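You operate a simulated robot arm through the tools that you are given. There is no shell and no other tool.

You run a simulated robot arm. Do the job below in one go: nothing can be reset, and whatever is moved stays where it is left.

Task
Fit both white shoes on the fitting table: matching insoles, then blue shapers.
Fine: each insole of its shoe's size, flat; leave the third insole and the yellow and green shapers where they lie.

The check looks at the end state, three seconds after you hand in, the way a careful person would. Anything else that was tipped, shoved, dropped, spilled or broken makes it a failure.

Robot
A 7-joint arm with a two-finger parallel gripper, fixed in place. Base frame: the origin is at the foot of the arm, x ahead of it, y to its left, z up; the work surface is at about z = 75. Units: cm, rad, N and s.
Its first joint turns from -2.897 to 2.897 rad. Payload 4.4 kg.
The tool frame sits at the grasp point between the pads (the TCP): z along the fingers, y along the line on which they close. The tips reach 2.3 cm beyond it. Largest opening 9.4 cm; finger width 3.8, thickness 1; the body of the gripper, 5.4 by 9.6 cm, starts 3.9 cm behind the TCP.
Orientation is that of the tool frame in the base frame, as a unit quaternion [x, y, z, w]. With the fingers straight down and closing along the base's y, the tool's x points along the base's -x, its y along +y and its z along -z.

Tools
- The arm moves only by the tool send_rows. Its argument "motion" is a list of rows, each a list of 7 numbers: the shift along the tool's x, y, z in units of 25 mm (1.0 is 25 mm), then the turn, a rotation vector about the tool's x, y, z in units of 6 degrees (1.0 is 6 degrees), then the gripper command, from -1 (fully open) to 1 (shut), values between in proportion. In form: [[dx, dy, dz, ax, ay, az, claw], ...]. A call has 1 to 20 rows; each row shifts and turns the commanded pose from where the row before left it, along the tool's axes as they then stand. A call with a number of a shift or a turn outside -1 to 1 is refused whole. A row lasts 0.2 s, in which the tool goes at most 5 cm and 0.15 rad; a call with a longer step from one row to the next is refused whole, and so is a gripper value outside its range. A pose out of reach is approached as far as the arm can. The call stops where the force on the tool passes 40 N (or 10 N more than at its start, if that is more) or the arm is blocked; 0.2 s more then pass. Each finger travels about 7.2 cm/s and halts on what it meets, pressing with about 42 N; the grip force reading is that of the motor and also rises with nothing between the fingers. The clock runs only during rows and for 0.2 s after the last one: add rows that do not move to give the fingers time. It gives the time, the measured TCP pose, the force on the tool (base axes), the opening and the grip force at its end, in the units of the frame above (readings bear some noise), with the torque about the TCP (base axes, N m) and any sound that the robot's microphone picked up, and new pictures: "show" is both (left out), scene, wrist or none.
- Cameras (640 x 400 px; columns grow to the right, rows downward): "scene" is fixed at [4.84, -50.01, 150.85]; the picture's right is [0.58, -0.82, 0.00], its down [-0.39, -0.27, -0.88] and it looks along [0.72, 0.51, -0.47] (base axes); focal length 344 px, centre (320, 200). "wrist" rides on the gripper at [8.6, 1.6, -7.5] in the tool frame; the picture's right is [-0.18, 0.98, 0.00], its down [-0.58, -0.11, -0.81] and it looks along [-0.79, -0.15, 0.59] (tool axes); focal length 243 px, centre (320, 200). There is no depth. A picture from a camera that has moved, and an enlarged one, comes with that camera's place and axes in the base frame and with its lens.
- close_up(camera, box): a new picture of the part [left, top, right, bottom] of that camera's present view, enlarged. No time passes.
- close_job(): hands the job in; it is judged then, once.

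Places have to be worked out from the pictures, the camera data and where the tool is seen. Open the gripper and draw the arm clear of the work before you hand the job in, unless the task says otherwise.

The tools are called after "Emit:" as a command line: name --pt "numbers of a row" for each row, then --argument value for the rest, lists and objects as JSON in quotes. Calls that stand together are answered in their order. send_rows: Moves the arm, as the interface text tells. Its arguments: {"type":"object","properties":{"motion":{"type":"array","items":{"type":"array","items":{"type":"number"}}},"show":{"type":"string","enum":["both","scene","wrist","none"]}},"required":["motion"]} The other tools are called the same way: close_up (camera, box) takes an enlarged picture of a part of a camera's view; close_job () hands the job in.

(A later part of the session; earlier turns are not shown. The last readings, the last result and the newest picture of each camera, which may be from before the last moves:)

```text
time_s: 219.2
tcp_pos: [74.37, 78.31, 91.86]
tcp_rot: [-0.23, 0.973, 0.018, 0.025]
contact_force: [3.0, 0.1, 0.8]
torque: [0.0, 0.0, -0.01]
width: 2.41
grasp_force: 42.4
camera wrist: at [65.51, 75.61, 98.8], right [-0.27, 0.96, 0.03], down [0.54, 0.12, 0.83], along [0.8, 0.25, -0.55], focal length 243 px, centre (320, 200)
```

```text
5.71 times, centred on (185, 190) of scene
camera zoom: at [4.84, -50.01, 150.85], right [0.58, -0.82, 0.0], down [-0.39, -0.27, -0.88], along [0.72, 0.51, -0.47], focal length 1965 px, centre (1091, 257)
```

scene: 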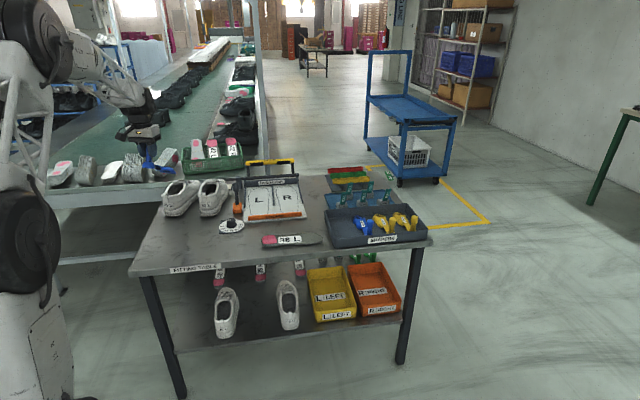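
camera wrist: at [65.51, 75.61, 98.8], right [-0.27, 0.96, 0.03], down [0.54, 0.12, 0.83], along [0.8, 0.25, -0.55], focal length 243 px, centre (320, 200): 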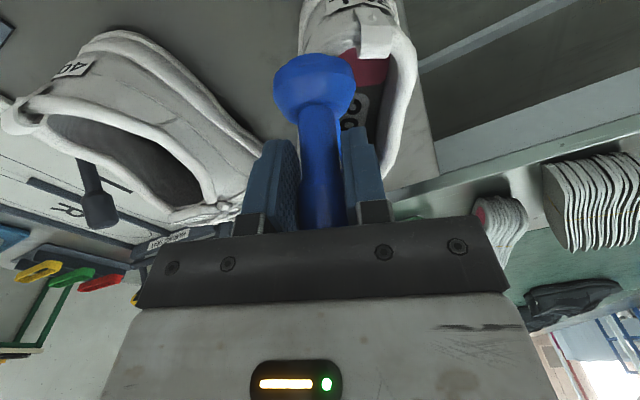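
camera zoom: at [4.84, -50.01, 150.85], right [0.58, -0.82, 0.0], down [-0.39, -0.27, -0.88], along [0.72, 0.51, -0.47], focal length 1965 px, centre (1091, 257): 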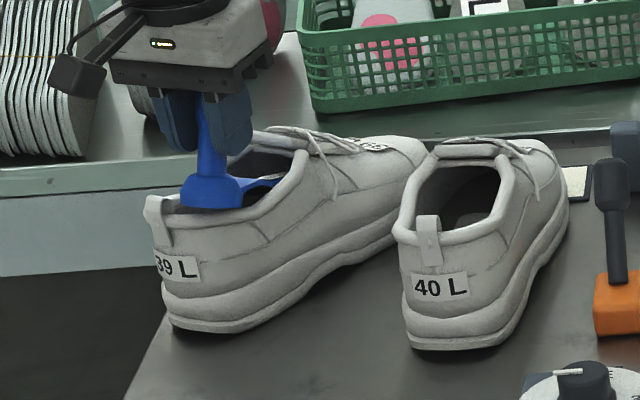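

The wrist view shows the whole shaper sits ~2–3 cm right of the shoe's midline (my rim height was off). I move it 2 cm left and look again.

Emit:
send_rows --pt "-0.047 0.195 0 0 0 0 1" --pt "-0.047 0.195 0 0 0 0 1" --pt "-0.047 0.195 0 0 0 0 1" --pt "-0.047 0.195 0 0 0 0 1" --pt "0 0 0 0 0 0 1" --show "wrist"

Emit:
close_up --camera "wrist" --box '[240, 0, 440, 200]'

Emit:
close_up --camera "scene" --box '[140, 150, 220, 220]'

```text
time_s: 220.4
tcp_pos: [73.85, 80.43, 91.79]
tcp_rot: [-0.23, 0.973, 0.017, 0.025]
contact_force: [-0.1, 0.1, -4.1]
torque: [-0.18, 0.33, 0.0]
width: 2.4
grasp_force: 41.6
camera wrist: at [65.12, 77.66, 98.9], right [-0.27, 0.96, 0.03], down [0.54, 0.12, 0.83], along [0.8, 0.25, -0.55], focal length 243 px, centre (320, 200)
```

wrist: 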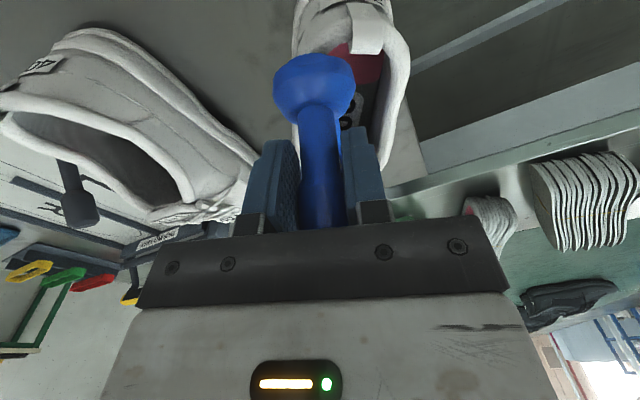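

```text
2.00 times, centred on (340, 100) of wrist
camera zoom: at [65.12, 77.66, 98.9], right [-0.27, 0.96, 0.03], down [0.54, 0.12, 0.83], along [0.8, 0.25, -0.55], focal length 485 px, centre (280, 400)
```

zoom: 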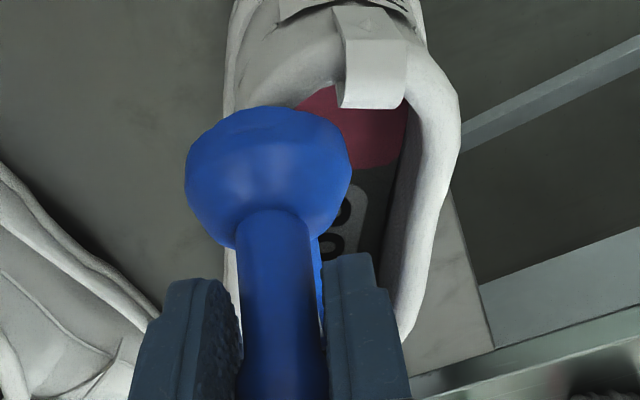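

```text
5.71 times, centred on (180, 185) of scene
camera zoom: at [4.84, -50.01, 150.85], right [0.58, -0.82, 0.0], down [-0.39, -0.27, -0.88], along [0.72, 0.51, -0.47], focal length 1965 px, centre (1120, 286)
```

zoom: 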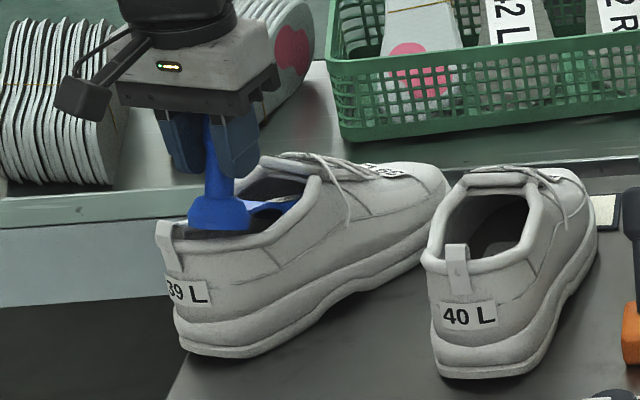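

The base overlaps the right rim and the toe form is snug under the vamp, dragging the shoe. I back out 3 cm (dipping the toe), shift 2.4 cm left and look again.

Emit:
send_rows --pt "0 0 -0.24 0 0.38 0 1" --pt "0.2 0.05 -0.24 0 0.38 0 1" --pt "0.32 0.08 0 0 0 0 1" --pt "0.32 0.08 0 0 0 0 1" --pt "0.32 0.08 0 0 0 0 1" --pt "-0.056 0.232 0 0 0 0 1" --pt "-0.056 0.232 0 0 0 0 1" --pt "-0.056 0.232 0 0 0 0 1" --pt "-0.056 0.232 0 0 0 0 1" --pt "0 0 0 0 0 0 1" --show "wrist"

Emit:
close_up --camera "wrist" --box '[240, 0, 440, 200]'

Emit:
close_up --camera "scene" --box '[140, 150, 220, 220]'

```text
time_s: 222.6
tcp_pos: [70.55, 81.94, 93.19]
tcp_rot: [-0.23, 0.973, 0.007, -0.013]
contact_force: [-0.1, -0.4, -0.7]
torque: [-0.11, 0.02, -0.02]
width: 2.42
grasp_force: 42.1
camera wrist: at [62.29, 79.49, 100.98], right [-0.27, 0.96, 0.02], down [0.59, 0.15, 0.79], along [0.76, 0.23, -0.61], focal length 243 px, centre (320, 200)
```

wrist: 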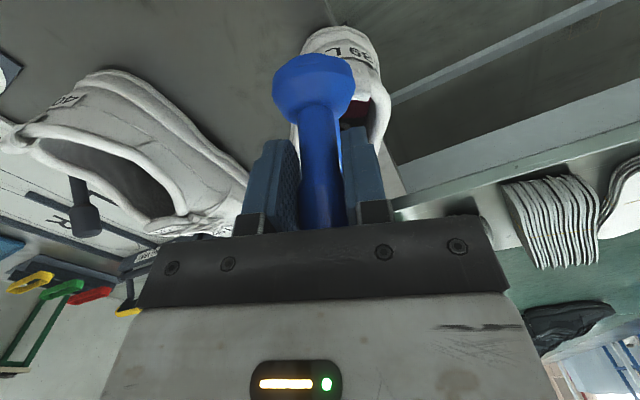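

```text
2.00 times, centred on (340, 100) of wrist
camera zoom: at [62.29, 79.49, 100.98], right [-0.27, 0.96, 0.02], down [0.59, 0.15, 0.79], along [0.76, 0.23, -0.61], focal length 485 px, centre (280, 400)
```

zoom: 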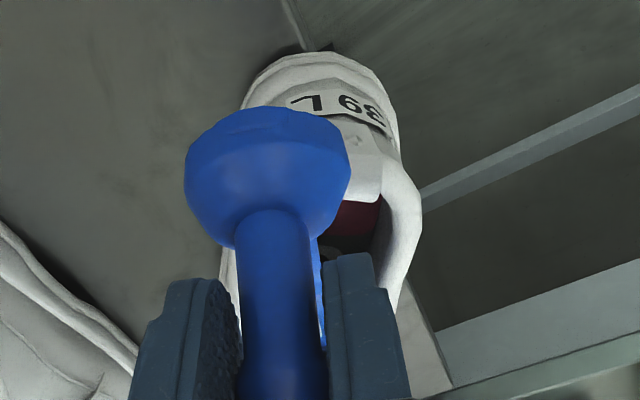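

```text
5.71 times, centred on (180, 185) of scene
camera zoom: at [4.84, -50.01, 150.85], right [0.58, -0.82, 0.0], down [-0.39, -0.27, -0.88], along [0.72, 0.51, -0.47], focal length 1965 px, centre (1120, 286)
```

zoom: 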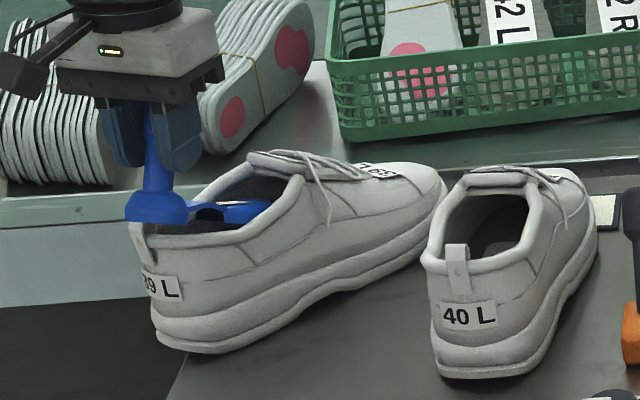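

Caution: shoe 39's heel has drifted over the table's left edge. I move the shaper (and the shoe with it) back to the right by ~4 cm.

Emit:
send_rows --pt "-0.07 -0.26 0 0 0 0 1" --pt "-0.07 -0.26 0 0 0 0 1" --pt "-0.07 -0.26 0 0 0 0 1" --pt "-0.07 -0.26 0 0 0 0 1" --pt "-0.07 -0.26 0 0 0 0 1" --pt "-0.07 -0.26 0 0 0 0 1" --pt "0 0 0 0 0 0 1" --show "wrist"

Emit:
close_up --camera "scene" --box '[140, 150, 220, 220]'

```text
time_s: 224.2
tcp_pos: [73.26, 79.04, 93.1]
tcp_rot: [-0.23, 0.973, 0.009, -0.014]
contact_force: [-0.1, 2.0, -0.7]
torque: [0.15, -0.02, 0.12]
width: 2.41
grasp_force: 42.4
camera wrist: at [64.96, 76.61, 100.9], right [-0.27, 0.96, 0.02], down [0.59, 0.15, 0.79], along [0.76, 0.23, -0.61], focal length 243 px, centre (320, 200)
```

wrist: 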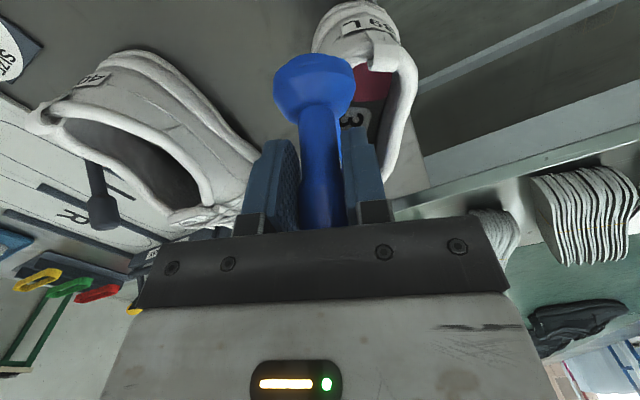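

```text
5.71 times, centred on (180, 185) of scene
camera zoom: at [4.84, -50.01, 150.85], right [0.58, -0.82, 0.0], down [-0.39, -0.27, -0.88], along [0.72, 0.51, -0.47], focal length 1965 px, centre (1120, 286)
```

zoom: 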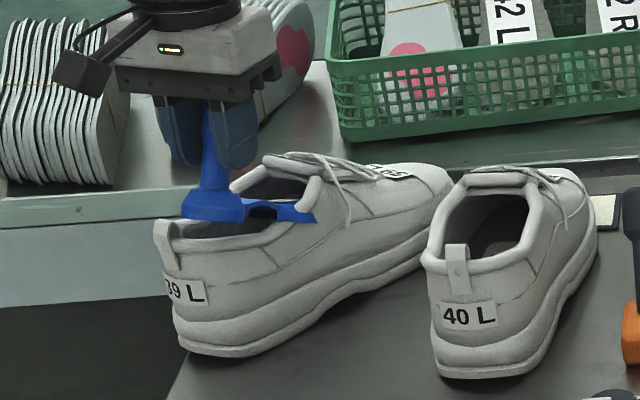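

The shaper is riding over the right collar now. I'll withdraw it completely, then reposition the shoe and realign properly.

Emit:
send_rows --pt "0.3 0.08 -0.25 0 0 0 1" --pt "0.4 0.1 -0.3 0 0 0 1" --pt "0.4 0.1 -0.4 0 0 0 1" --pt "0.4 0.1 -0.5 0 0 0 1" --pt "0.4 0.1 -0.7 0 0 0 1" --pt "0.4 0.1 -0.8 0 0 0 1" --pt "0.3 0 -0.9 0 0 0 1" --pt "0.3 0 -0.9 0 0 0 1" --pt "0.3 -0.3 -0.6 0 0 0 1" --pt "0 -0.6 0 0 0 0 1" --pt "0 -0.6 0 0 0 0 1" --pt "0 0 0 0 0 0 1" --show "both"

Emit:
close_up --camera "scene" --box '[140, 150, 220, 220]'

```text
time_s: 226.8
tcp_pos: [67.57, 73.34, 106.46]
tcp_rot: [-0.229, 0.973, 0.009, -0.014]
contact_force: [0.5, 0.4, -0.5]
torque: [-0.01, 0.01, 0.01]
width: 2.38
grasp_force: 42.1
camera wrist: at [59.28, 70.89, 114.22], right [-0.27, 0.96, 0.02], down [0.59, 0.15, 0.79], along [0.76, 0.23, -0.61], focal length 243 px, centre (320, 200)
```

scene: 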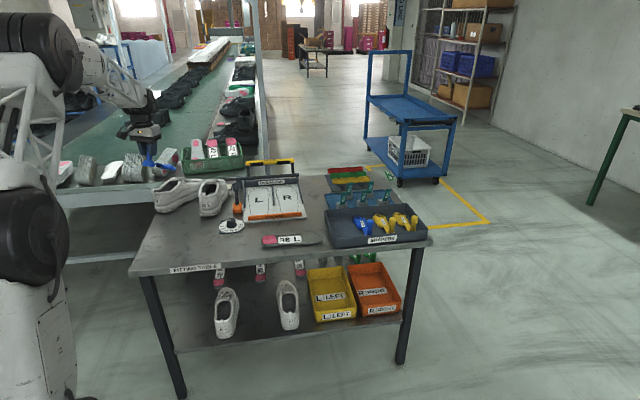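
wrist: 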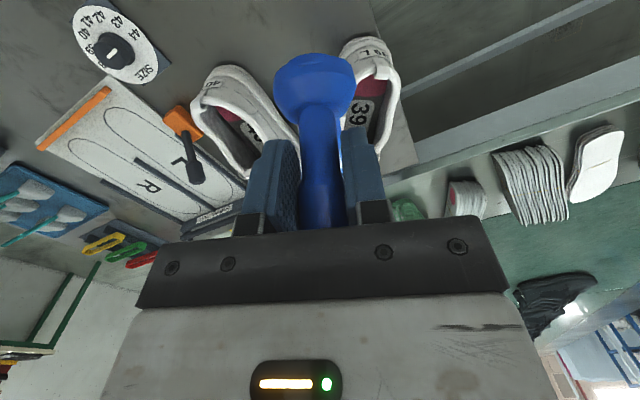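

```text
5.71 times, centred on (180, 185) of scene
camera zoom: at [4.84, -50.01, 150.85], right [0.58, -0.82, 0.0], down [-0.39, -0.27, -0.88], along [0.72, 0.51, -0.47], focal length 1965 px, centre (1120, 286)
```

zoom: 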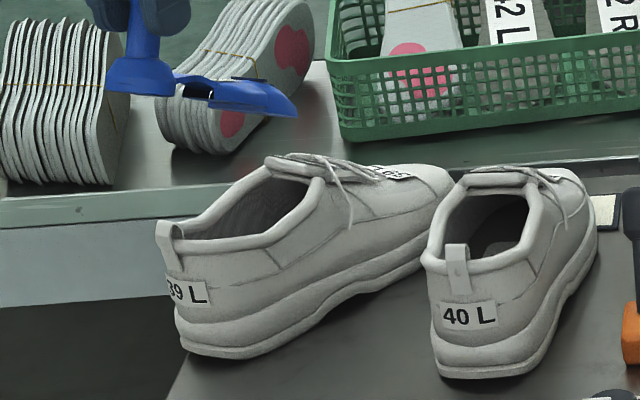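

Shaper is out and my model of it in the grip checks out (length 14.7, 11.5° offset, dip 27°). Shoe 40 hasn't moved (axis 38°, back rim ≈(79.1,61.6)), so I'll insert this shaper there first: I align above its opening.

Emit:
send_rows --pt "0 -0.3 -0.4 0 0 -0.816 1" --pt "0 0 0 0 0 -0.816 1" --pt "0 0 0 0 0 -0.816 1" --pt "0 0 0 0 0 -0.816 1" --pt "0 0 0 0 0 -0.816 1" --pt "0.276 -0.78 0.1 0 0 0 1" --pt "0.276 -0.78 0.1 0 0 0 1" --pt "0.276 -0.78 0.1 0 0 0 1" --pt "0.276 -0.78 0.1 0 0 0 1" --pt "0.276 -0.78 0.1 0 0 0 1" --pt "0.276 -0.78 0.1 0 0 0 1" --pt "0.276 -0.78 0.1 0 0 0 1" --pt "0 0 0 0 0.925 0 1" --pt "0 0 0 0 0.925 0 1" --pt "0 0 0 0 0 0 1" --show "wrist"

Emit:
close_up --camera "scene" --box '[160, 140, 250, 220]'

```text
time_s: 230.0
tcp_pos: [75.45, 60.31, 105.35]
tcp_rot: [-0.43, 0.897, -0.031, -0.099]
contact_force: [1.2, -0.7, -0.5]
torque: [-0.03, 0.04, 0.04]
width: 2.38
grasp_force: 41.9
camera wrist: at [69.97, 55.71, 114.51], right [-0.65, 0.76, -0.01], down [0.56, 0.49, 0.67], along [0.51, 0.43, -0.75], focal length 243 px, centre (320, 200)
```

wrist: 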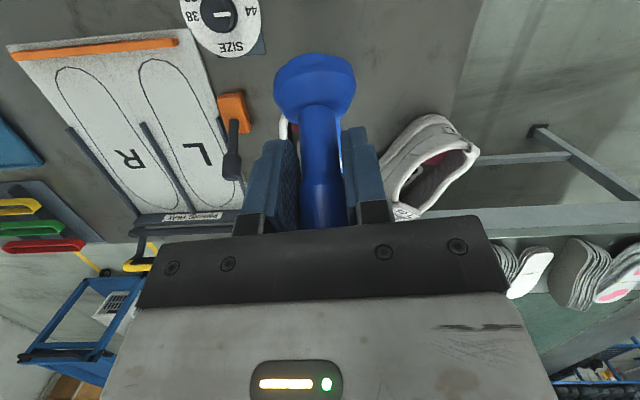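

```text
5.00 times, centred on (205, 180) of scene
camera zoom: at [4.84, -50.01, 150.85], right [0.58, -0.82, 0.0], down [-0.39, -0.27, -0.88], along [0.72, 0.51, -0.47], focal length 1719 px, centre (895, 300)
```

zoom: 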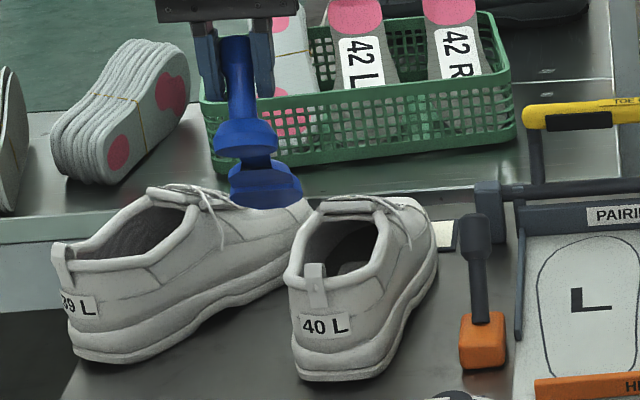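

From this viewpoint the shaper clearly points along the tool (my earlier offset came from mistaking its corner for the tip). I re‑aim: level, turn to 38°, dip again, directly behind the opening of shoe 40.

Emit:
send_rows --pt "0 0 0 0 -0.99 0 1" --pt "0 0 0 0 -0.99 0 1" --pt "0 0 0 0 0 0.733 1" --pt "0 0 0 0 0 0.733 1" --pt "0 0 0 0 0 0.733 1" --pt "0 0 0 0 0.99 0 1" --pt "0 0 0 0 0.99 0 1" --pt "0 -0.44 0.26 0 0 0 1" --pt "0 0 0 0 0 0 1" --show "wrist"

Emit:
close_up --camera "scene" --box '[160, 140, 250, 220]'

```text
time_s: 232.0
tcp_pos: [75.83, 59.23, 104.77]
tcp_rot: [-0.323, 0.94, -0.02, -0.106]
contact_force: [-0.5, -0.4, -0.9]
torque: [0.03, 0.03, 0.02]
width: 2.42
grasp_force: 42.1
camera wrist: at [69.54, 56.04, 113.93], right [-0.46, 0.89, -0.01], down [0.66, 0.35, 0.66], along [0.59, 0.3, -0.75], focal length 243 px, centre (320, 200)
```

wrist: 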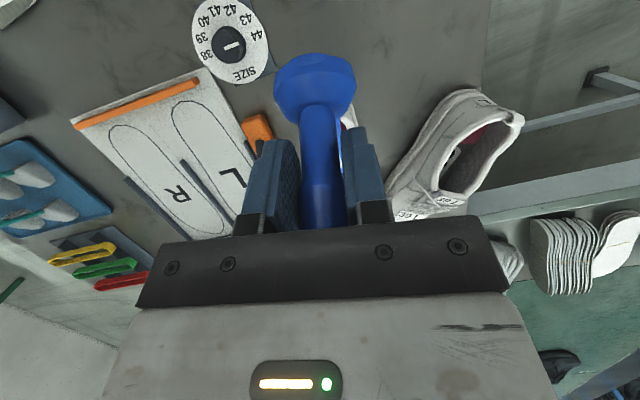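

```text
5.00 times, centred on (205, 180) of scene
camera zoom: at [4.84, -50.01, 150.85], right [0.58, -0.82, 0.0], down [-0.39, -0.27, -0.88], along [0.72, 0.51, -0.47], focal length 1719 px, centre (895, 300)
```

zoom: 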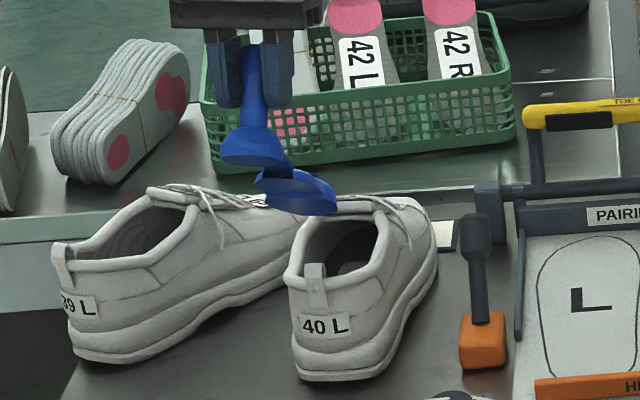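

Now toe and opening are in line. I go forward 2 cm, a touch right, then down 4 cm.

Emit:
send_rows --pt "-0.39 -0.06 -0.086 0 0 0 1" --pt "-0.39 -0.06 -0.086 0 0 0 1" --pt "-0.086 0 0.39 0 0 0 1" --pt "-0.086 0 0.39 0 0 0 1" --pt "-0.086 0 0.39 0 0 0 1" --pt "-0.086 0 0.39 0 0 0 1" --pt "0 0 0 0 0 0 1" --show "wrist"

Emit:
close_up --camera "scene" --box '[175, 155, 245, 225]'

```text
time_s: 233.6
tcp_pos: [77.72, 60.33, 100.78]
tcp_rot: [-0.324, 0.94, -0.021, -0.105]
contact_force: [-0.8, 0.5, -0.9]
torque: [-0.02, 0.0, -0.02]
width: 2.42
grasp_force: 42.4
camera wrist: at [71.36, 57.16, 110.01], right [-0.46, 0.89, -0.01], down [0.66, 0.35, 0.66], along [0.59, 0.3, -0.75], focal length 243 px, centre (320, 200)
```

wrist: 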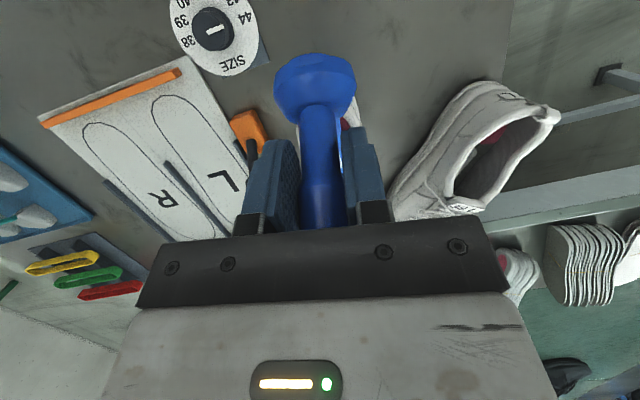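

```text
5.71 times, centred on (210, 190) of scene
camera zoom: at [4.84, -50.01, 150.85], right [0.58, -0.82, 0.0], down [-0.39, -0.27, -0.88], along [0.72, 0.51, -0.47], focal length 1965 px, centre (949, 257)
```

zoom: 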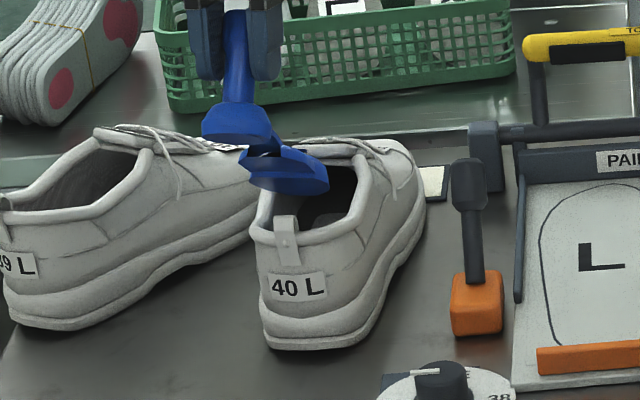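

The shaper is ~0.9 cm left of the opening centre; I shift right 0.8 cm and lower 2.5 cm.

Emit:
send_rows --pt "0 -0.16 0 0 0 0 1" --pt "0 -0.16 0 0 0 0 1" --pt "-0.07 0 0.325 0 0 0 1" --pt "-0.07 0 0.325 0 0 0 1" --pt "-0.07 0 0.325 0 0 0 1" --pt "0 0 0 0 0 0 1" --show "none"

Emit:
close_up --camera "scene" --box '[175, 155, 245, 225]'

Emit:
close_up --camera "wrist" --box '[240, 30, 420, 230]'

```text
time_s: 235.0
tcp_pos: [78.09, 59.9, 98.0]
tcp_rot: [-0.324, 0.94, -0.02, -0.105]
contact_force: [0.0, -1.0, -1.6]
torque: [-0.03, 0.0, 0.01]
width: 2.42
grasp_force: 42.0
```

```text
5.71 times, centred on (210, 190) of scene
camera zoom: at [4.84, -50.01, 150.85], right [0.58, -0.82, 0.0], down [-0.39, -0.27, -0.88], along [0.72, 0.51, -0.47], focal length 1965 px, centre (949, 257)
```

zoom: 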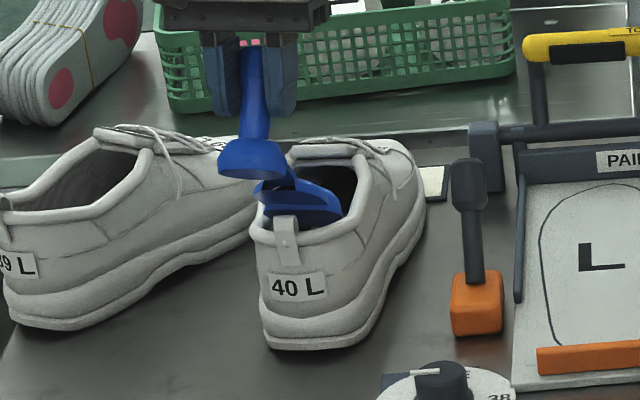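

```text
2.00 times, centred on (330, 130) of wrist
camera zoom: at [71.73, 56.7, 107.35], right [-0.46, 0.89, -0.01], down [0.66, 0.35, 0.66], along [0.59, 0.3, -0.75], focal length 485 px, centre (300, 340)
```

zoom: 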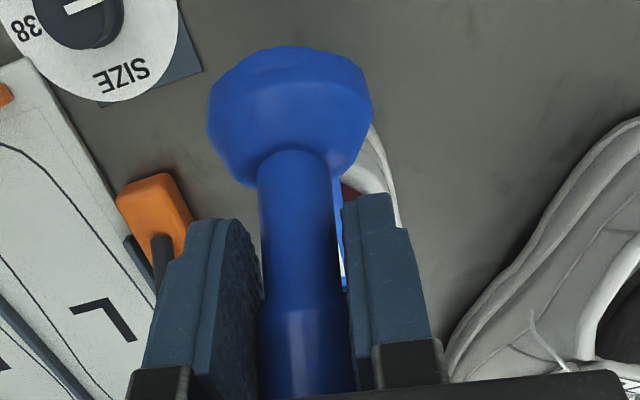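

Inside the opening without contact. I continue forward 3 cm and down 2 cm.

Emit:
send_rows --pt "-0.268 -0.016 0.104 0 0 0 1" --pt "-0.268 -0.016 0.104 0 0 0 1" --pt "-0.268 -0.016 0.104 0 0 0 1" --pt "-0.268 -0.016 0.104 0 0 0 1" --pt "-0.268 -0.016 0.104 0 0 0 1" --pt "0 0 0 0 0 0 1" --show "none"

Emit:
close_up --camera "scene" --box '[175, 155, 245, 225]'

Emit:
close_up --camera "wrist" --box '[240, 30, 420, 230]'

```text
time_s: 236.4
tcp_pos: [80.46, 61.56, 96.2]
tcp_rot: [-0.324, 0.94, -0.02, -0.106]
contact_force: [0.2, 0.7, -0.3]
torque: [0.02, 0.01, -0.01]
width: 2.43
grasp_force: 41.6
```

```text
5.71 times, centred on (210, 190) of scene
camera zoom: at [4.84, -50.01, 150.85], right [0.58, -0.82, 0.0], down [-0.39, -0.27, -0.88], along [0.72, 0.51, -0.47], focal length 1965 px, centre (949, 257)
```

zoom: 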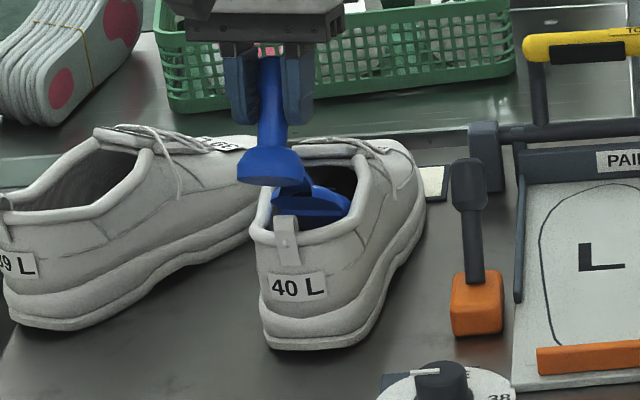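

```text
2.00 times, centred on (330, 130) of wrist
camera zoom: at [74.16, 58.39, 105.38], right [-0.46, 0.89, -0.01], down [0.66, 0.35, 0.66], along [0.59, 0.3, -0.75], focal length 485 px, centre (300, 340)
```

zoom: 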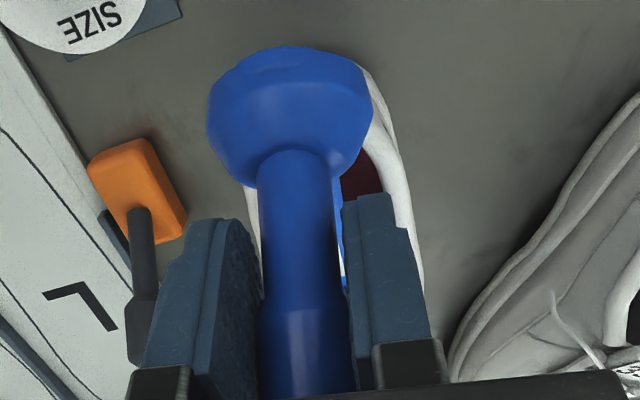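

Well centred, no force. I level from 37° to ~25° while moving forward 3 cm.

Emit:
send_rows --pt "-0.223 0 0.196 0 -0.333 0 1" --pt "-0.223 0 0.196 0 -0.333 0 1" --pt "-0.223 0 0.196 0 -0.333 0 1" --pt "-0.223 0 0.196 0 -0.333 0 1" --pt "-0.223 0 0.196 0 -0.333 0 1" --pt "-0.223 0 0.196 0 -0.333 0 1" --pt "0 0 0 0 0 0 1" --show "none"

Emit:
close_up --camera "scene" --box '[175, 155, 245, 225]'

Emit:
close_up --camera "wrist" --box '[240, 30, 420, 230]'

```text
time_s: 238.0
tcp_pos: [82.77, 63.4, 92.78]
tcp_rot: [-0.324, 0.946, 0.015, -0.006]
contact_force: [0.5, 0.2, -0.4]
torque: [-0.01, 0.0, -0.03]
width: 2.4
grasp_force: 42.2
```

```text
5.71 times, centred on (210, 190) of scene
camera zoom: at [4.84, -50.01, 150.85], right [0.58, -0.82, 0.0], down [-0.39, -0.27, -0.88], along [0.72, 0.51, -0.47], focal length 1965 px, centre (949, 257)
```

zoom: 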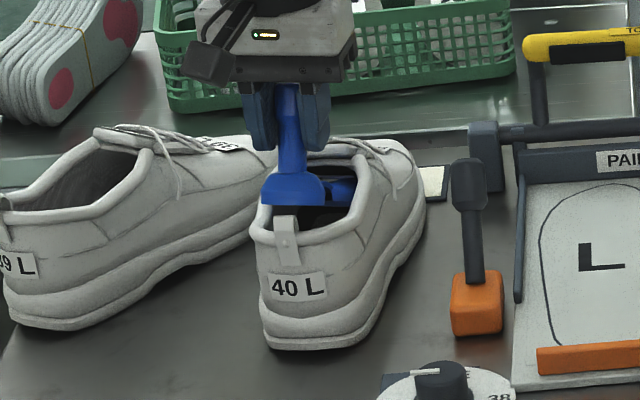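

```text
2.00 times, centred on (330, 130) of wrist
camera zoom: at [75.08, 59.25, 100.34], right [-0.46, 0.89, 0.03], down [0.54, 0.25, 0.8], along [0.7, 0.38, -0.6], focal length 485 px, centre (300, 340)
```

zoom: 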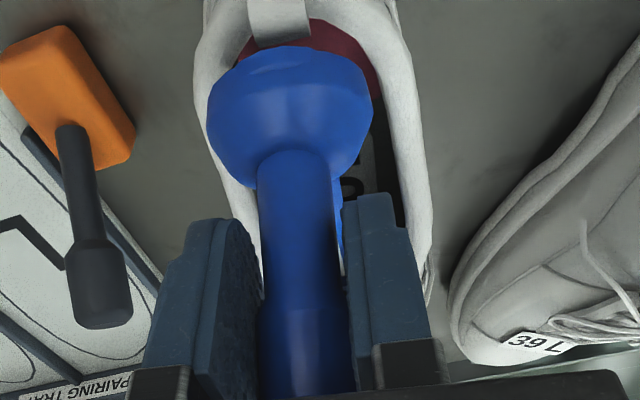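

Excellent — the base is centred in the opening. I keep levelling to ~12° and lower it in.

Emit:
send_rows --pt "-0.2 0.01 0.1 0 -0.36 0 1" --pt "-0.15 0.01 0.2 0 -0.36 0 1" --pt "-0.13 0.01 0.25 0 -0.36 0 1" --pt "0 0 0 0 0 0 1" --show "none"

Emit:
close_up --camera "scene" --box '[175, 155, 245, 225]'

Emit:
close_up --camera "wrist" --box '[240, 30, 420, 230]'

```text
time_s: 239.0
tcp_pos: [83.73, 64.29, 91.37]
tcp_rot: [-0.323, 0.945, 0.033, 0.046]
contact_force: [-1.2, -1.0, -3.8]
torque: [-0.27, 0.29, 0.02]
width: 2.42
grasp_force: 41.9
```

```text
5.71 times, centred on (210, 190) of scene
camera zoom: at [4.84, -50.01, 150.85], right [0.58, -0.82, 0.0], down [-0.39, -0.27, -0.88], along [0.72, 0.51, -0.47], focal length 1965 px, centre (949, 257)
```

zoom: 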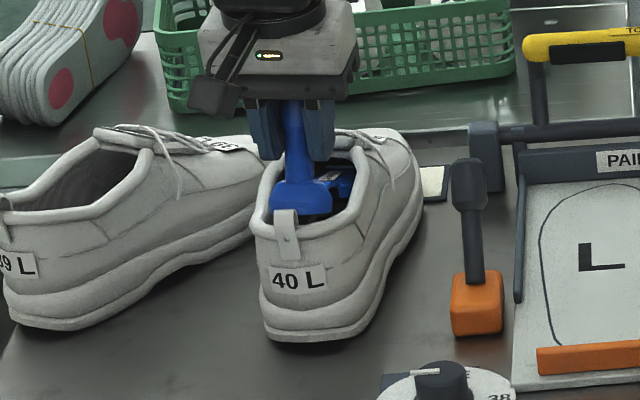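

```text
2.00 times, centred on (330, 130) of wrist
camera zoom: at [75.31, 59.61, 97.99], right [-0.46, 0.89, 0.05], down [0.47, 0.19, 0.86], along [0.76, 0.42, -0.51], focal length 485 px, centre (300, 340)
```

zoom: 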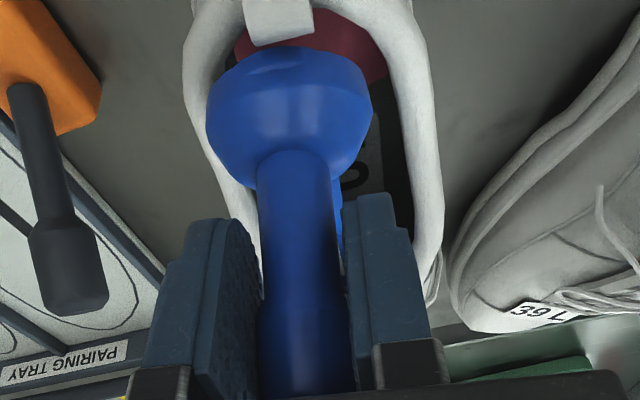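

The toe form is pushing up on the vamp; I lower 0.8 cm first, then continue levelling while sinking.

Emit:
send_rows --pt "0.03 0.02 0.32 0 0 0 1" --pt "-0.1 0.02 0.2 0 -0.36 0 1" --pt "-0.1 0.02 0.22 0 -0.36 0 1" --pt "-0.1 0.02 0.22 0 -0.36 0 1" --pt "0 0 0 0 0 0 1" --show "none"

Emit:
close_up --camera "scene" --box '[175, 155, 245, 225]'

Emit:
close_up --camera "wrist" --box '[240, 30, 420, 230]'

```text
time_s: 240.2
tcp_pos: [84.34, 65.14, 89.25]
tcp_rot: [-0.321, 0.94, 0.051, 0.1]
contact_force: [0.2, -0.6, -3.4]
torque: [-0.23, 0.24, -0.03]
width: 2.42
grasp_force: 42.1
```

```text
5.71 times, centred on (210, 190) of scene
camera zoom: at [4.84, -50.01, 150.85], right [0.58, -0.82, 0.0], down [-0.39, -0.27, -0.88], along [0.72, 0.51, -0.47], focal length 1965 px, centre (949, 257)
```

zoom: 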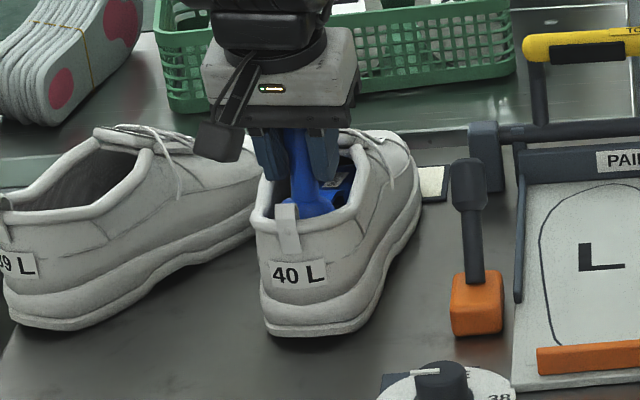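

```text
2.00 times, centred on (330, 130) of wrist
camera zoom: at [75.41, 60.07, 94.75], right [-0.46, 0.89, 0.07], down [0.39, 0.13, 0.91], along [0.8, 0.45, -0.41], focal length 485 px, centre (300, 340)
```

zoom: 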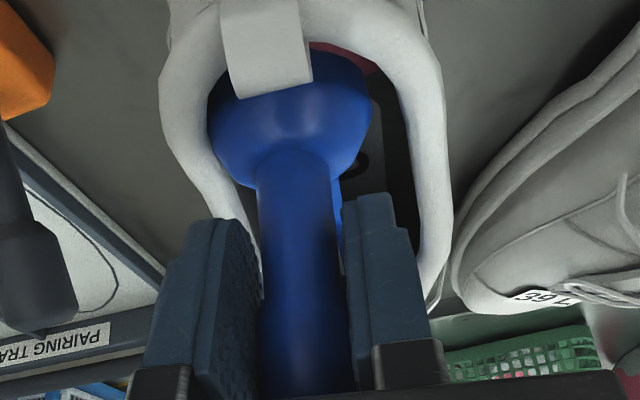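

The base is now down inside the opening. I finish levelling (to ~0°) while lowering the rest of the way onto the insole.

Emit:
send_rows --pt "0.009 0.02 0.23 0 -0.333 0 1" --pt "0.009 0.02 0.23 0 -0.333 0 1" --pt "0.009 0.01 0.23 0 -0.333 0 1" --pt "0.009 0.005 0.23 0 -0.333 0 1" --pt "0 0 0 0 0 0 1" --show "none"

Emit:
close_up --camera "scene" --box '[175, 155, 245, 225]'

Emit:
close_up --camera "wrist" --box '[240, 0, 420, 200]'

```text
time_s: 241.4
tcp_pos: [84.69, 65.57, 87.23]
tcp_rot: [-0.317, 0.931, 0.074, 0.166]
contact_force: [0.6, -0.4, 0.3]
torque: [-0.03, 0.03, -0.03]
width: 2.41
grasp_force: 42.0
```

```text
5.71 times, centred on (210, 190) of scene
camera zoom: at [4.84, -50.01, 150.85], right [0.58, -0.82, 0.0], down [-0.39, -0.27, -0.88], along [0.72, 0.51, -0.47], focal length 1965 px, centre (949, 257)
```

zoom: 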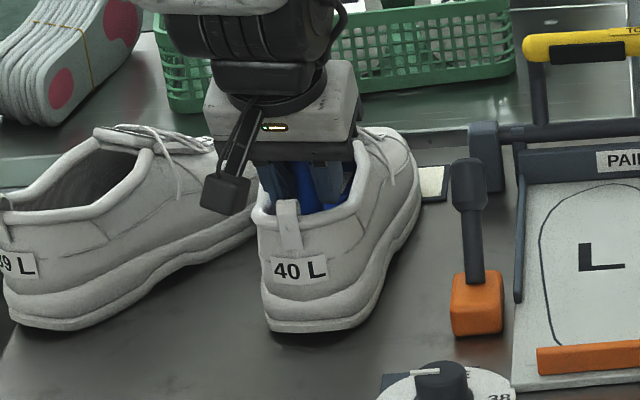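

```text
2.00 times, centred on (330, 100) of wrist
camera zoom: at [75.21, 60.18, 91.13], right [-0.47, 0.88, 0.1], down [0.29, 0.05, 0.96], along [0.84, 0.47, -0.28], focal length 485 px, centre (300, 400)
```

zoom: 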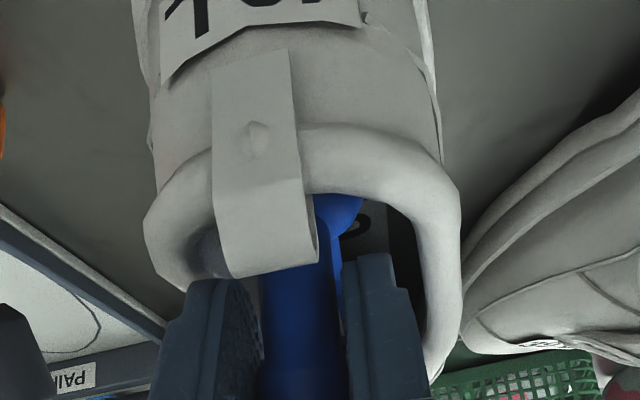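

Forces are zero and the shaper is nearly level. I lower the last ~1.2 cm.

Emit:
send_rows --pt "0.04 0 0.14 0 -0.3 0 1" --pt "0.06 0 0.14 0 -0.3 0 1" --pt "0.06 0 0.14 0 0 0 1" --pt "0 0 0 0 0 0 1" --show "none"

Emit:
close_up --camera "scene" --box '[175, 155, 245, 225]'

```text
time_s: 242.4
tcp_pos: [84.7, 65.77, 85.85]
tcp_rot: [-0.314, 0.926, 0.083, 0.195]
contact_force: [0.1, -0.3, 0.0]
torque: [-0.04, 0.06, 0.01]
width: 2.39
grasp_force: 42.0
```

```text
5.71 times, centred on (210, 190) of scene
camera zoom: at [4.84, -50.01, 150.85], right [0.58, -0.82, 0.0], down [-0.39, -0.27, -0.88], along [0.72, 0.51, -0.47], focal length 1965 px, centre (949, 257)
```

zoom: 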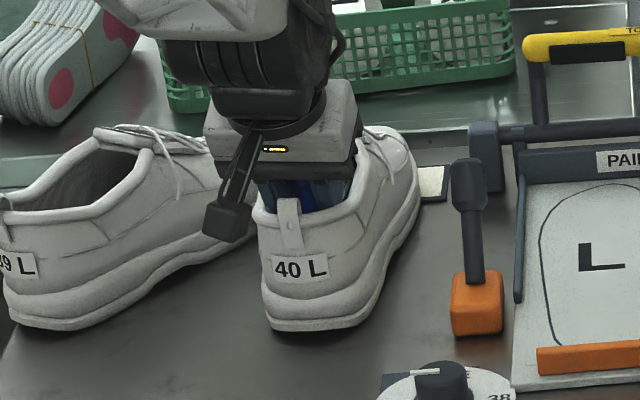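

Nearly on the insole with no load. I slide it forward up to 2 cm further into the toe, watching for resistance.

Emit:
send_rows --pt "-0.182 0 0.083 0 0 0 1" --pt "-0.182 0 0.083 0 0 0 1" --pt "-0.182 0 0.083 0 0 0 1" --pt "-0.182 0 0.083 0 0 0 1" --pt "0 0 0 0 0 0 1" --show "none"

Emit:
close_up --camera "scene" --box '[175, 155, 245, 225]'

```text
time_s: 243.6
tcp_pos: [86.13, 66.81, 85.9]
tcp_rot: [-0.314, 0.926, 0.082, 0.195]
contact_force: [-0.2, -0.6, -2.9]
torque: [-0.29, 0.32, -0.01]
width: 2.38
grasp_force: 42.2
```

```text
5.71 times, centred on (210, 190) of scene
camera zoom: at [4.84, -50.01, 150.85], right [0.58, -0.82, 0.0], down [-0.39, -0.27, -0.88], along [0.72, 0.51, -0.47], focal length 1965 px, centre (949, 257)
```

zoom: 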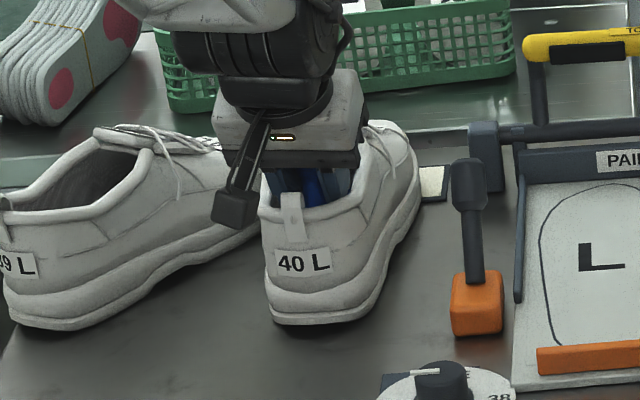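

It's against the vamp now (the shoe begins to follow), so it's seated forward. I lower 0.4 cm, release by opening slightly, and retreat along the tool axis.

Emit:
send_rows --pt "0.066 0 0.146 0 0 0 1" --pt "0 0 0 0 0 0 0.5" --pt "0 0 0 0 0 0 0.25" --pt "0 0 0 0 0 0 0.25" --pt "0 0 -0.3 0 0 0 0.25" --pt "0 0 -0.5 0 0 0 0.25" --pt "0 0 -0.8 0 0 0 0.25" --pt "0 0 -0.8 0 0 0 0.25" --pt "0 0 -0.8 0 0 0 0.1" --pt "0 0 0 0 0 0 0" --show "wrist"

Emit:
close_up --camera "scene" --box '[175, 155, 245, 225]'

Emit:
close_up --camera "wrist" --box '[220, 0, 440, 220]'

```text
time_s: 245.8
tcp_pos: [83.61, 64.57, 92.87]
tcp_rot: [-0.314, 0.925, 0.082, 0.195]
contact_force: [-0.9, 0.0, -0.3]
torque: [-0.01, -0.01, 0.01]
width: 4.69
grasp_force: 0.1
camera wrist: at [74.01, 59.1, 96.19], right [-0.47, 0.88, 0.11], down [0.24, 0.01, 0.97], along [0.85, 0.48, -0.22], focal length 243 px, centre (320, 200)
```

wrist: 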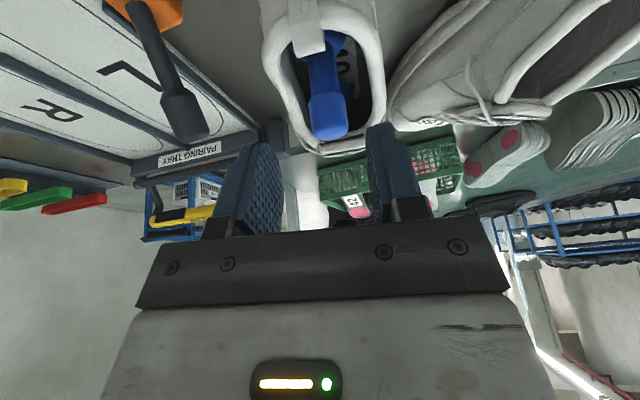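

```text
5.71 times, centred on (210, 190) of scene
camera zoom: at [4.84, -50.01, 150.85], right [0.58, -0.82, 0.0], down [-0.39, -0.27, -0.88], along [0.72, 0.51, -0.47], focal length 1965 px, centre (949, 257)
```

zoom: 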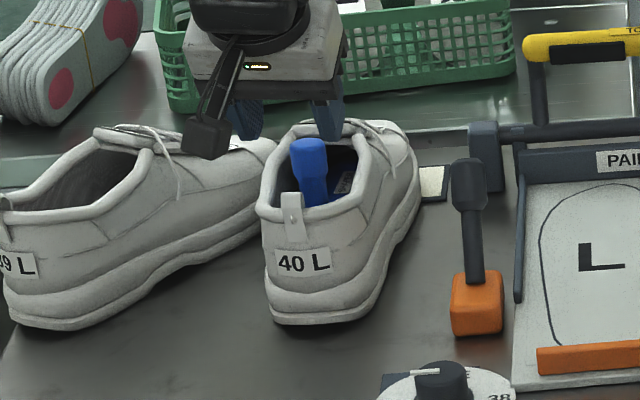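

```text
1.82 times, centred on (330, 110) of wrist
camera zoom: at [74.01, 59.1, 96.19], right [-0.47, 0.88, 0.11], down [0.24, 0.01, 0.97], along [0.85, 0.48, -0.22], focal length 441 px, centre (302, 364)
```

zoom: 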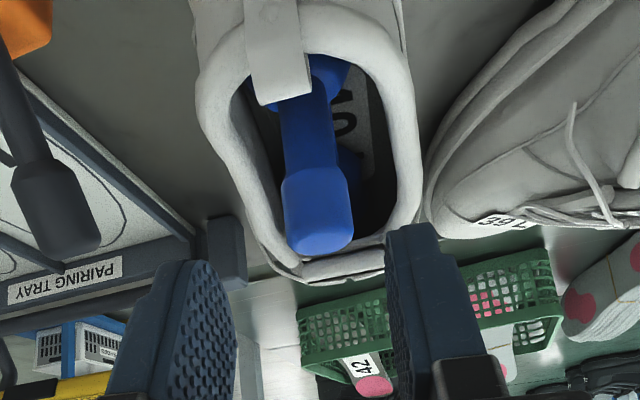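

The shaper stands properly in shoe 40. Next I'll check and straighten shoe 39; I rise and move to view it.

Emit:
send_rows --pt "-0.33 0 -0.73 0 0 0 0" --pt "-0.33 0 -0.73 0 0 0 0" --pt "-0.33 0 -0.73 0 0 0 0" --pt "-0.33 0 -0.73 0 0 0 0" --pt "-0.33 0 -0.73 0 0 0 -0.5" --pt "-0.33 0 -0.73 0 0 0 -0.5" --pt "0 0 0 0 0.816 0 -0.5" --pt "0 0 0 0 0.816 0 -0.5" --pt "0 0 0 0 0.816 0 -0.5" --pt "0 0 0 0 0.816 0 -0.5" --pt "0 0 0 0 0.816 0 -0.5" --pt "0.69 0.87 0 0 0 0 -0.5" --pt "0.69 0.87 0 0 0 0 -0.5" --pt "0.69 0.87 0 0 0 0 -0.5" --pt "0.69 0.87 0 0 0 0 -0.5" --pt "0.69 0.87 0 0 0 0 -0.5" --pt "0.69 0.87 0 0 0 0 -0.5" --pt "0.69 0.87 0 0 0 0 -0.5" --pt "0 0 0 0 0 0 -0.5" --show "both"

Emit:
close_up --camera "wrist" --box '[220, 0, 480, 220]'

Emit:
close_up --camera "scene" --box '[140, 150, 250, 230]'

```text
time_s: 249.8
tcp_pos: [65.05, 69.12, 105.18]
tcp_rot: [-0.325, 0.945, 0.014, -0.007]
contact_force: [-0.1, 0.3, 0.3]
torque: [-0.02, 0.01, -0.02]
width: 7.03
grasp_force: 0.1
camera wrist: at [57.37, 64.91, 112.77], right [-0.46, 0.89, 0.03], down [0.54, 0.25, 0.8], along [0.7, 0.38, -0.6], focal length 243 px, centre (320, 200)
```

scene: 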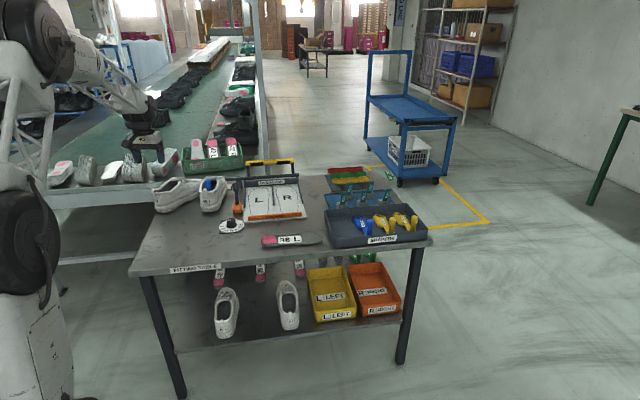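
wrist: 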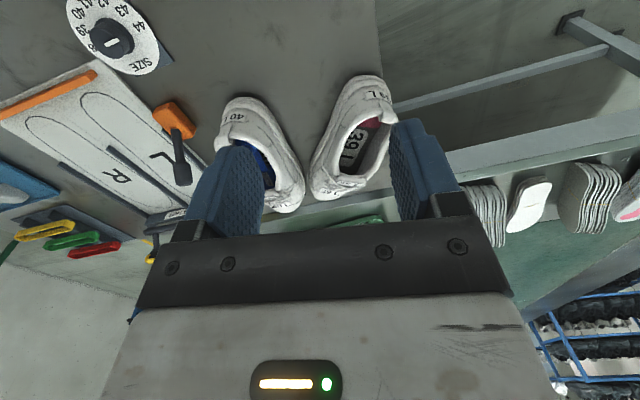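

```text
1.82 times, centred on (350, 110) of wrist
camera zoom: at [57.37, 64.91, 112.77], right [-0.46, 0.89, 0.03], down [0.54, 0.25, 0.8], along [0.7, 0.38, -0.6], focal length 441 px, centre (266, 364)
```

zoom: 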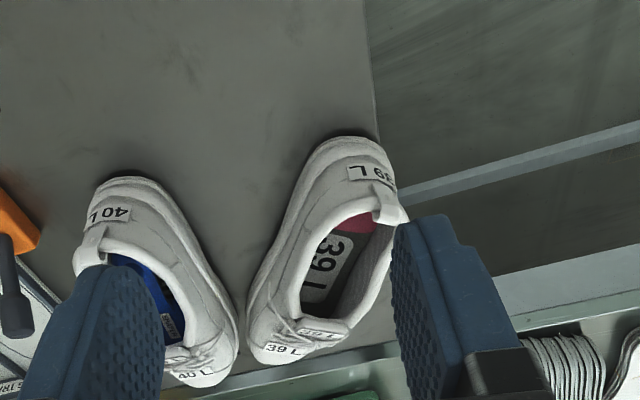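

```text
5.00 times, centred on (195, 190) of scene
camera zoom: at [4.84, -50.01, 150.85], right [0.58, -0.82, 0.0], down [-0.39, -0.27, -0.88], along [0.72, 0.51, -0.47], focal length 1719 px, centre (945, 250)
```

zoom: 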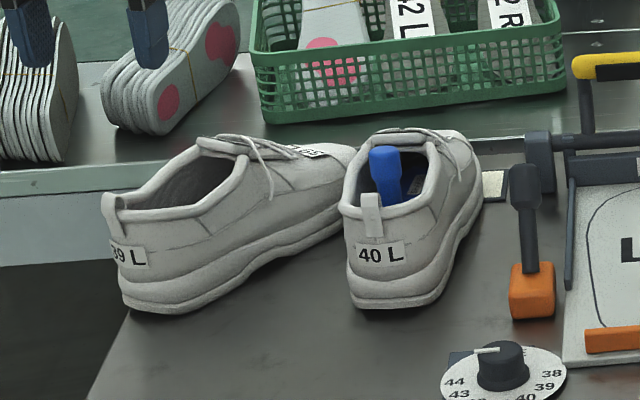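

Shoe 39 heads ~12° with its heel at the table edge. I'll put closed fingers into its opening near the heel and draw the heel back to the right. First I position above it.

Emit:
send_rows --pt "0 0 0 0 0 -0.92 1" --pt "0 0 0 0 0 -0.92 1" --pt "0 0 0 0 -0.833 0 1" --pt "0 0 0 0 -0.833 0 1" --pt "0 0 0 0 -0.833 0 1" --pt "0 0 0 0 -0.833 0 1" --pt "-0.48 0.17 0.65 0 0 0 1" --pt "-0.48 0.17 0.65 0 0 0 1" --pt "-0.48 0.17 0.65 0 0 0 1" --pt "-0.48 0.17 0.65 0 0 0 1" --pt "-0.48 0.17 0.65 0 0 0 1" --pt "-0.48 0.17 0.65 0 0 0 1" --pt "-0.48 0.17 0.65 0 0 0 1" --pt "-0.48 0.17 0.65 0 0 0 1" --pt "0 0 0 0 0 0 1" --show "both"

Emit:
close_up --camera "scene" --box '[140, 150, 220, 220]'

```text
time_s: 253.0
tcp_pos: [70.99, 81.58, 96.54]
tcp_rot: [-0.406, 0.897, 0.087, 0.154]
contact_force: [-0.3, -0.6, -0.1]
torque: [0.05, 0.02, -0.01]
width: 0.0
grasp_force: 42.3
camera wrist: at [62.95, 74.51, 100.58], right [-0.63, 0.77, 0.09], down [0.28, 0.11, 0.95], along [0.73, 0.62, -0.29], focal length 243 px, centre (320, 200)
```

scene: 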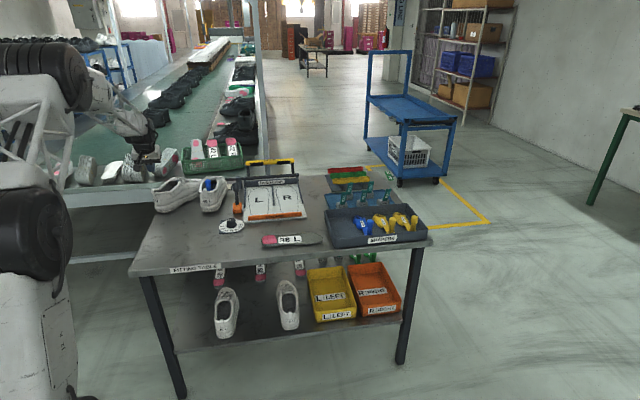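
wrist: 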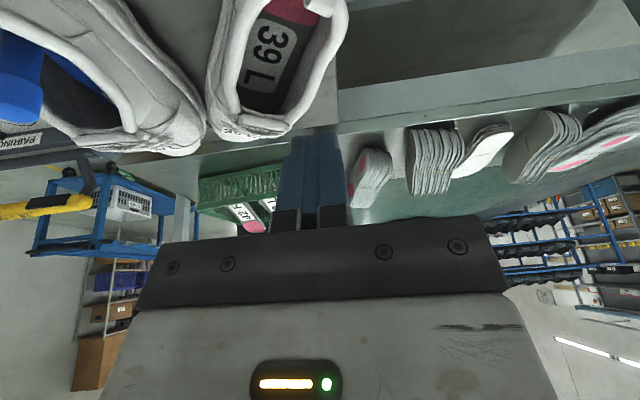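

```text
5.71 times, centred on (180, 185) of scene
camera zoom: at [4.84, -50.01, 150.85], right [0.58, -0.82, 0.0], down [-0.39, -0.27, -0.88], along [0.72, 0.51, -0.47], focal length 1965 px, centre (1120, 286)
```

zoom: 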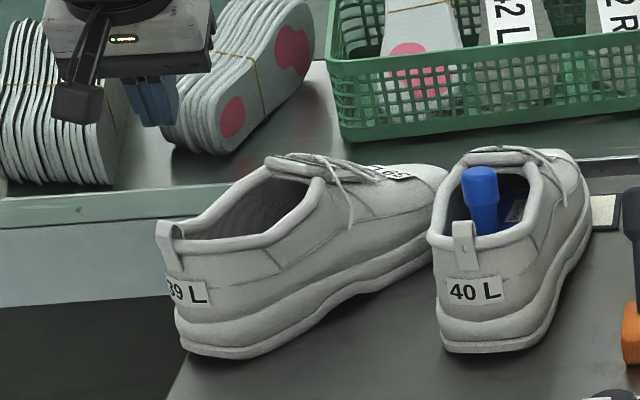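

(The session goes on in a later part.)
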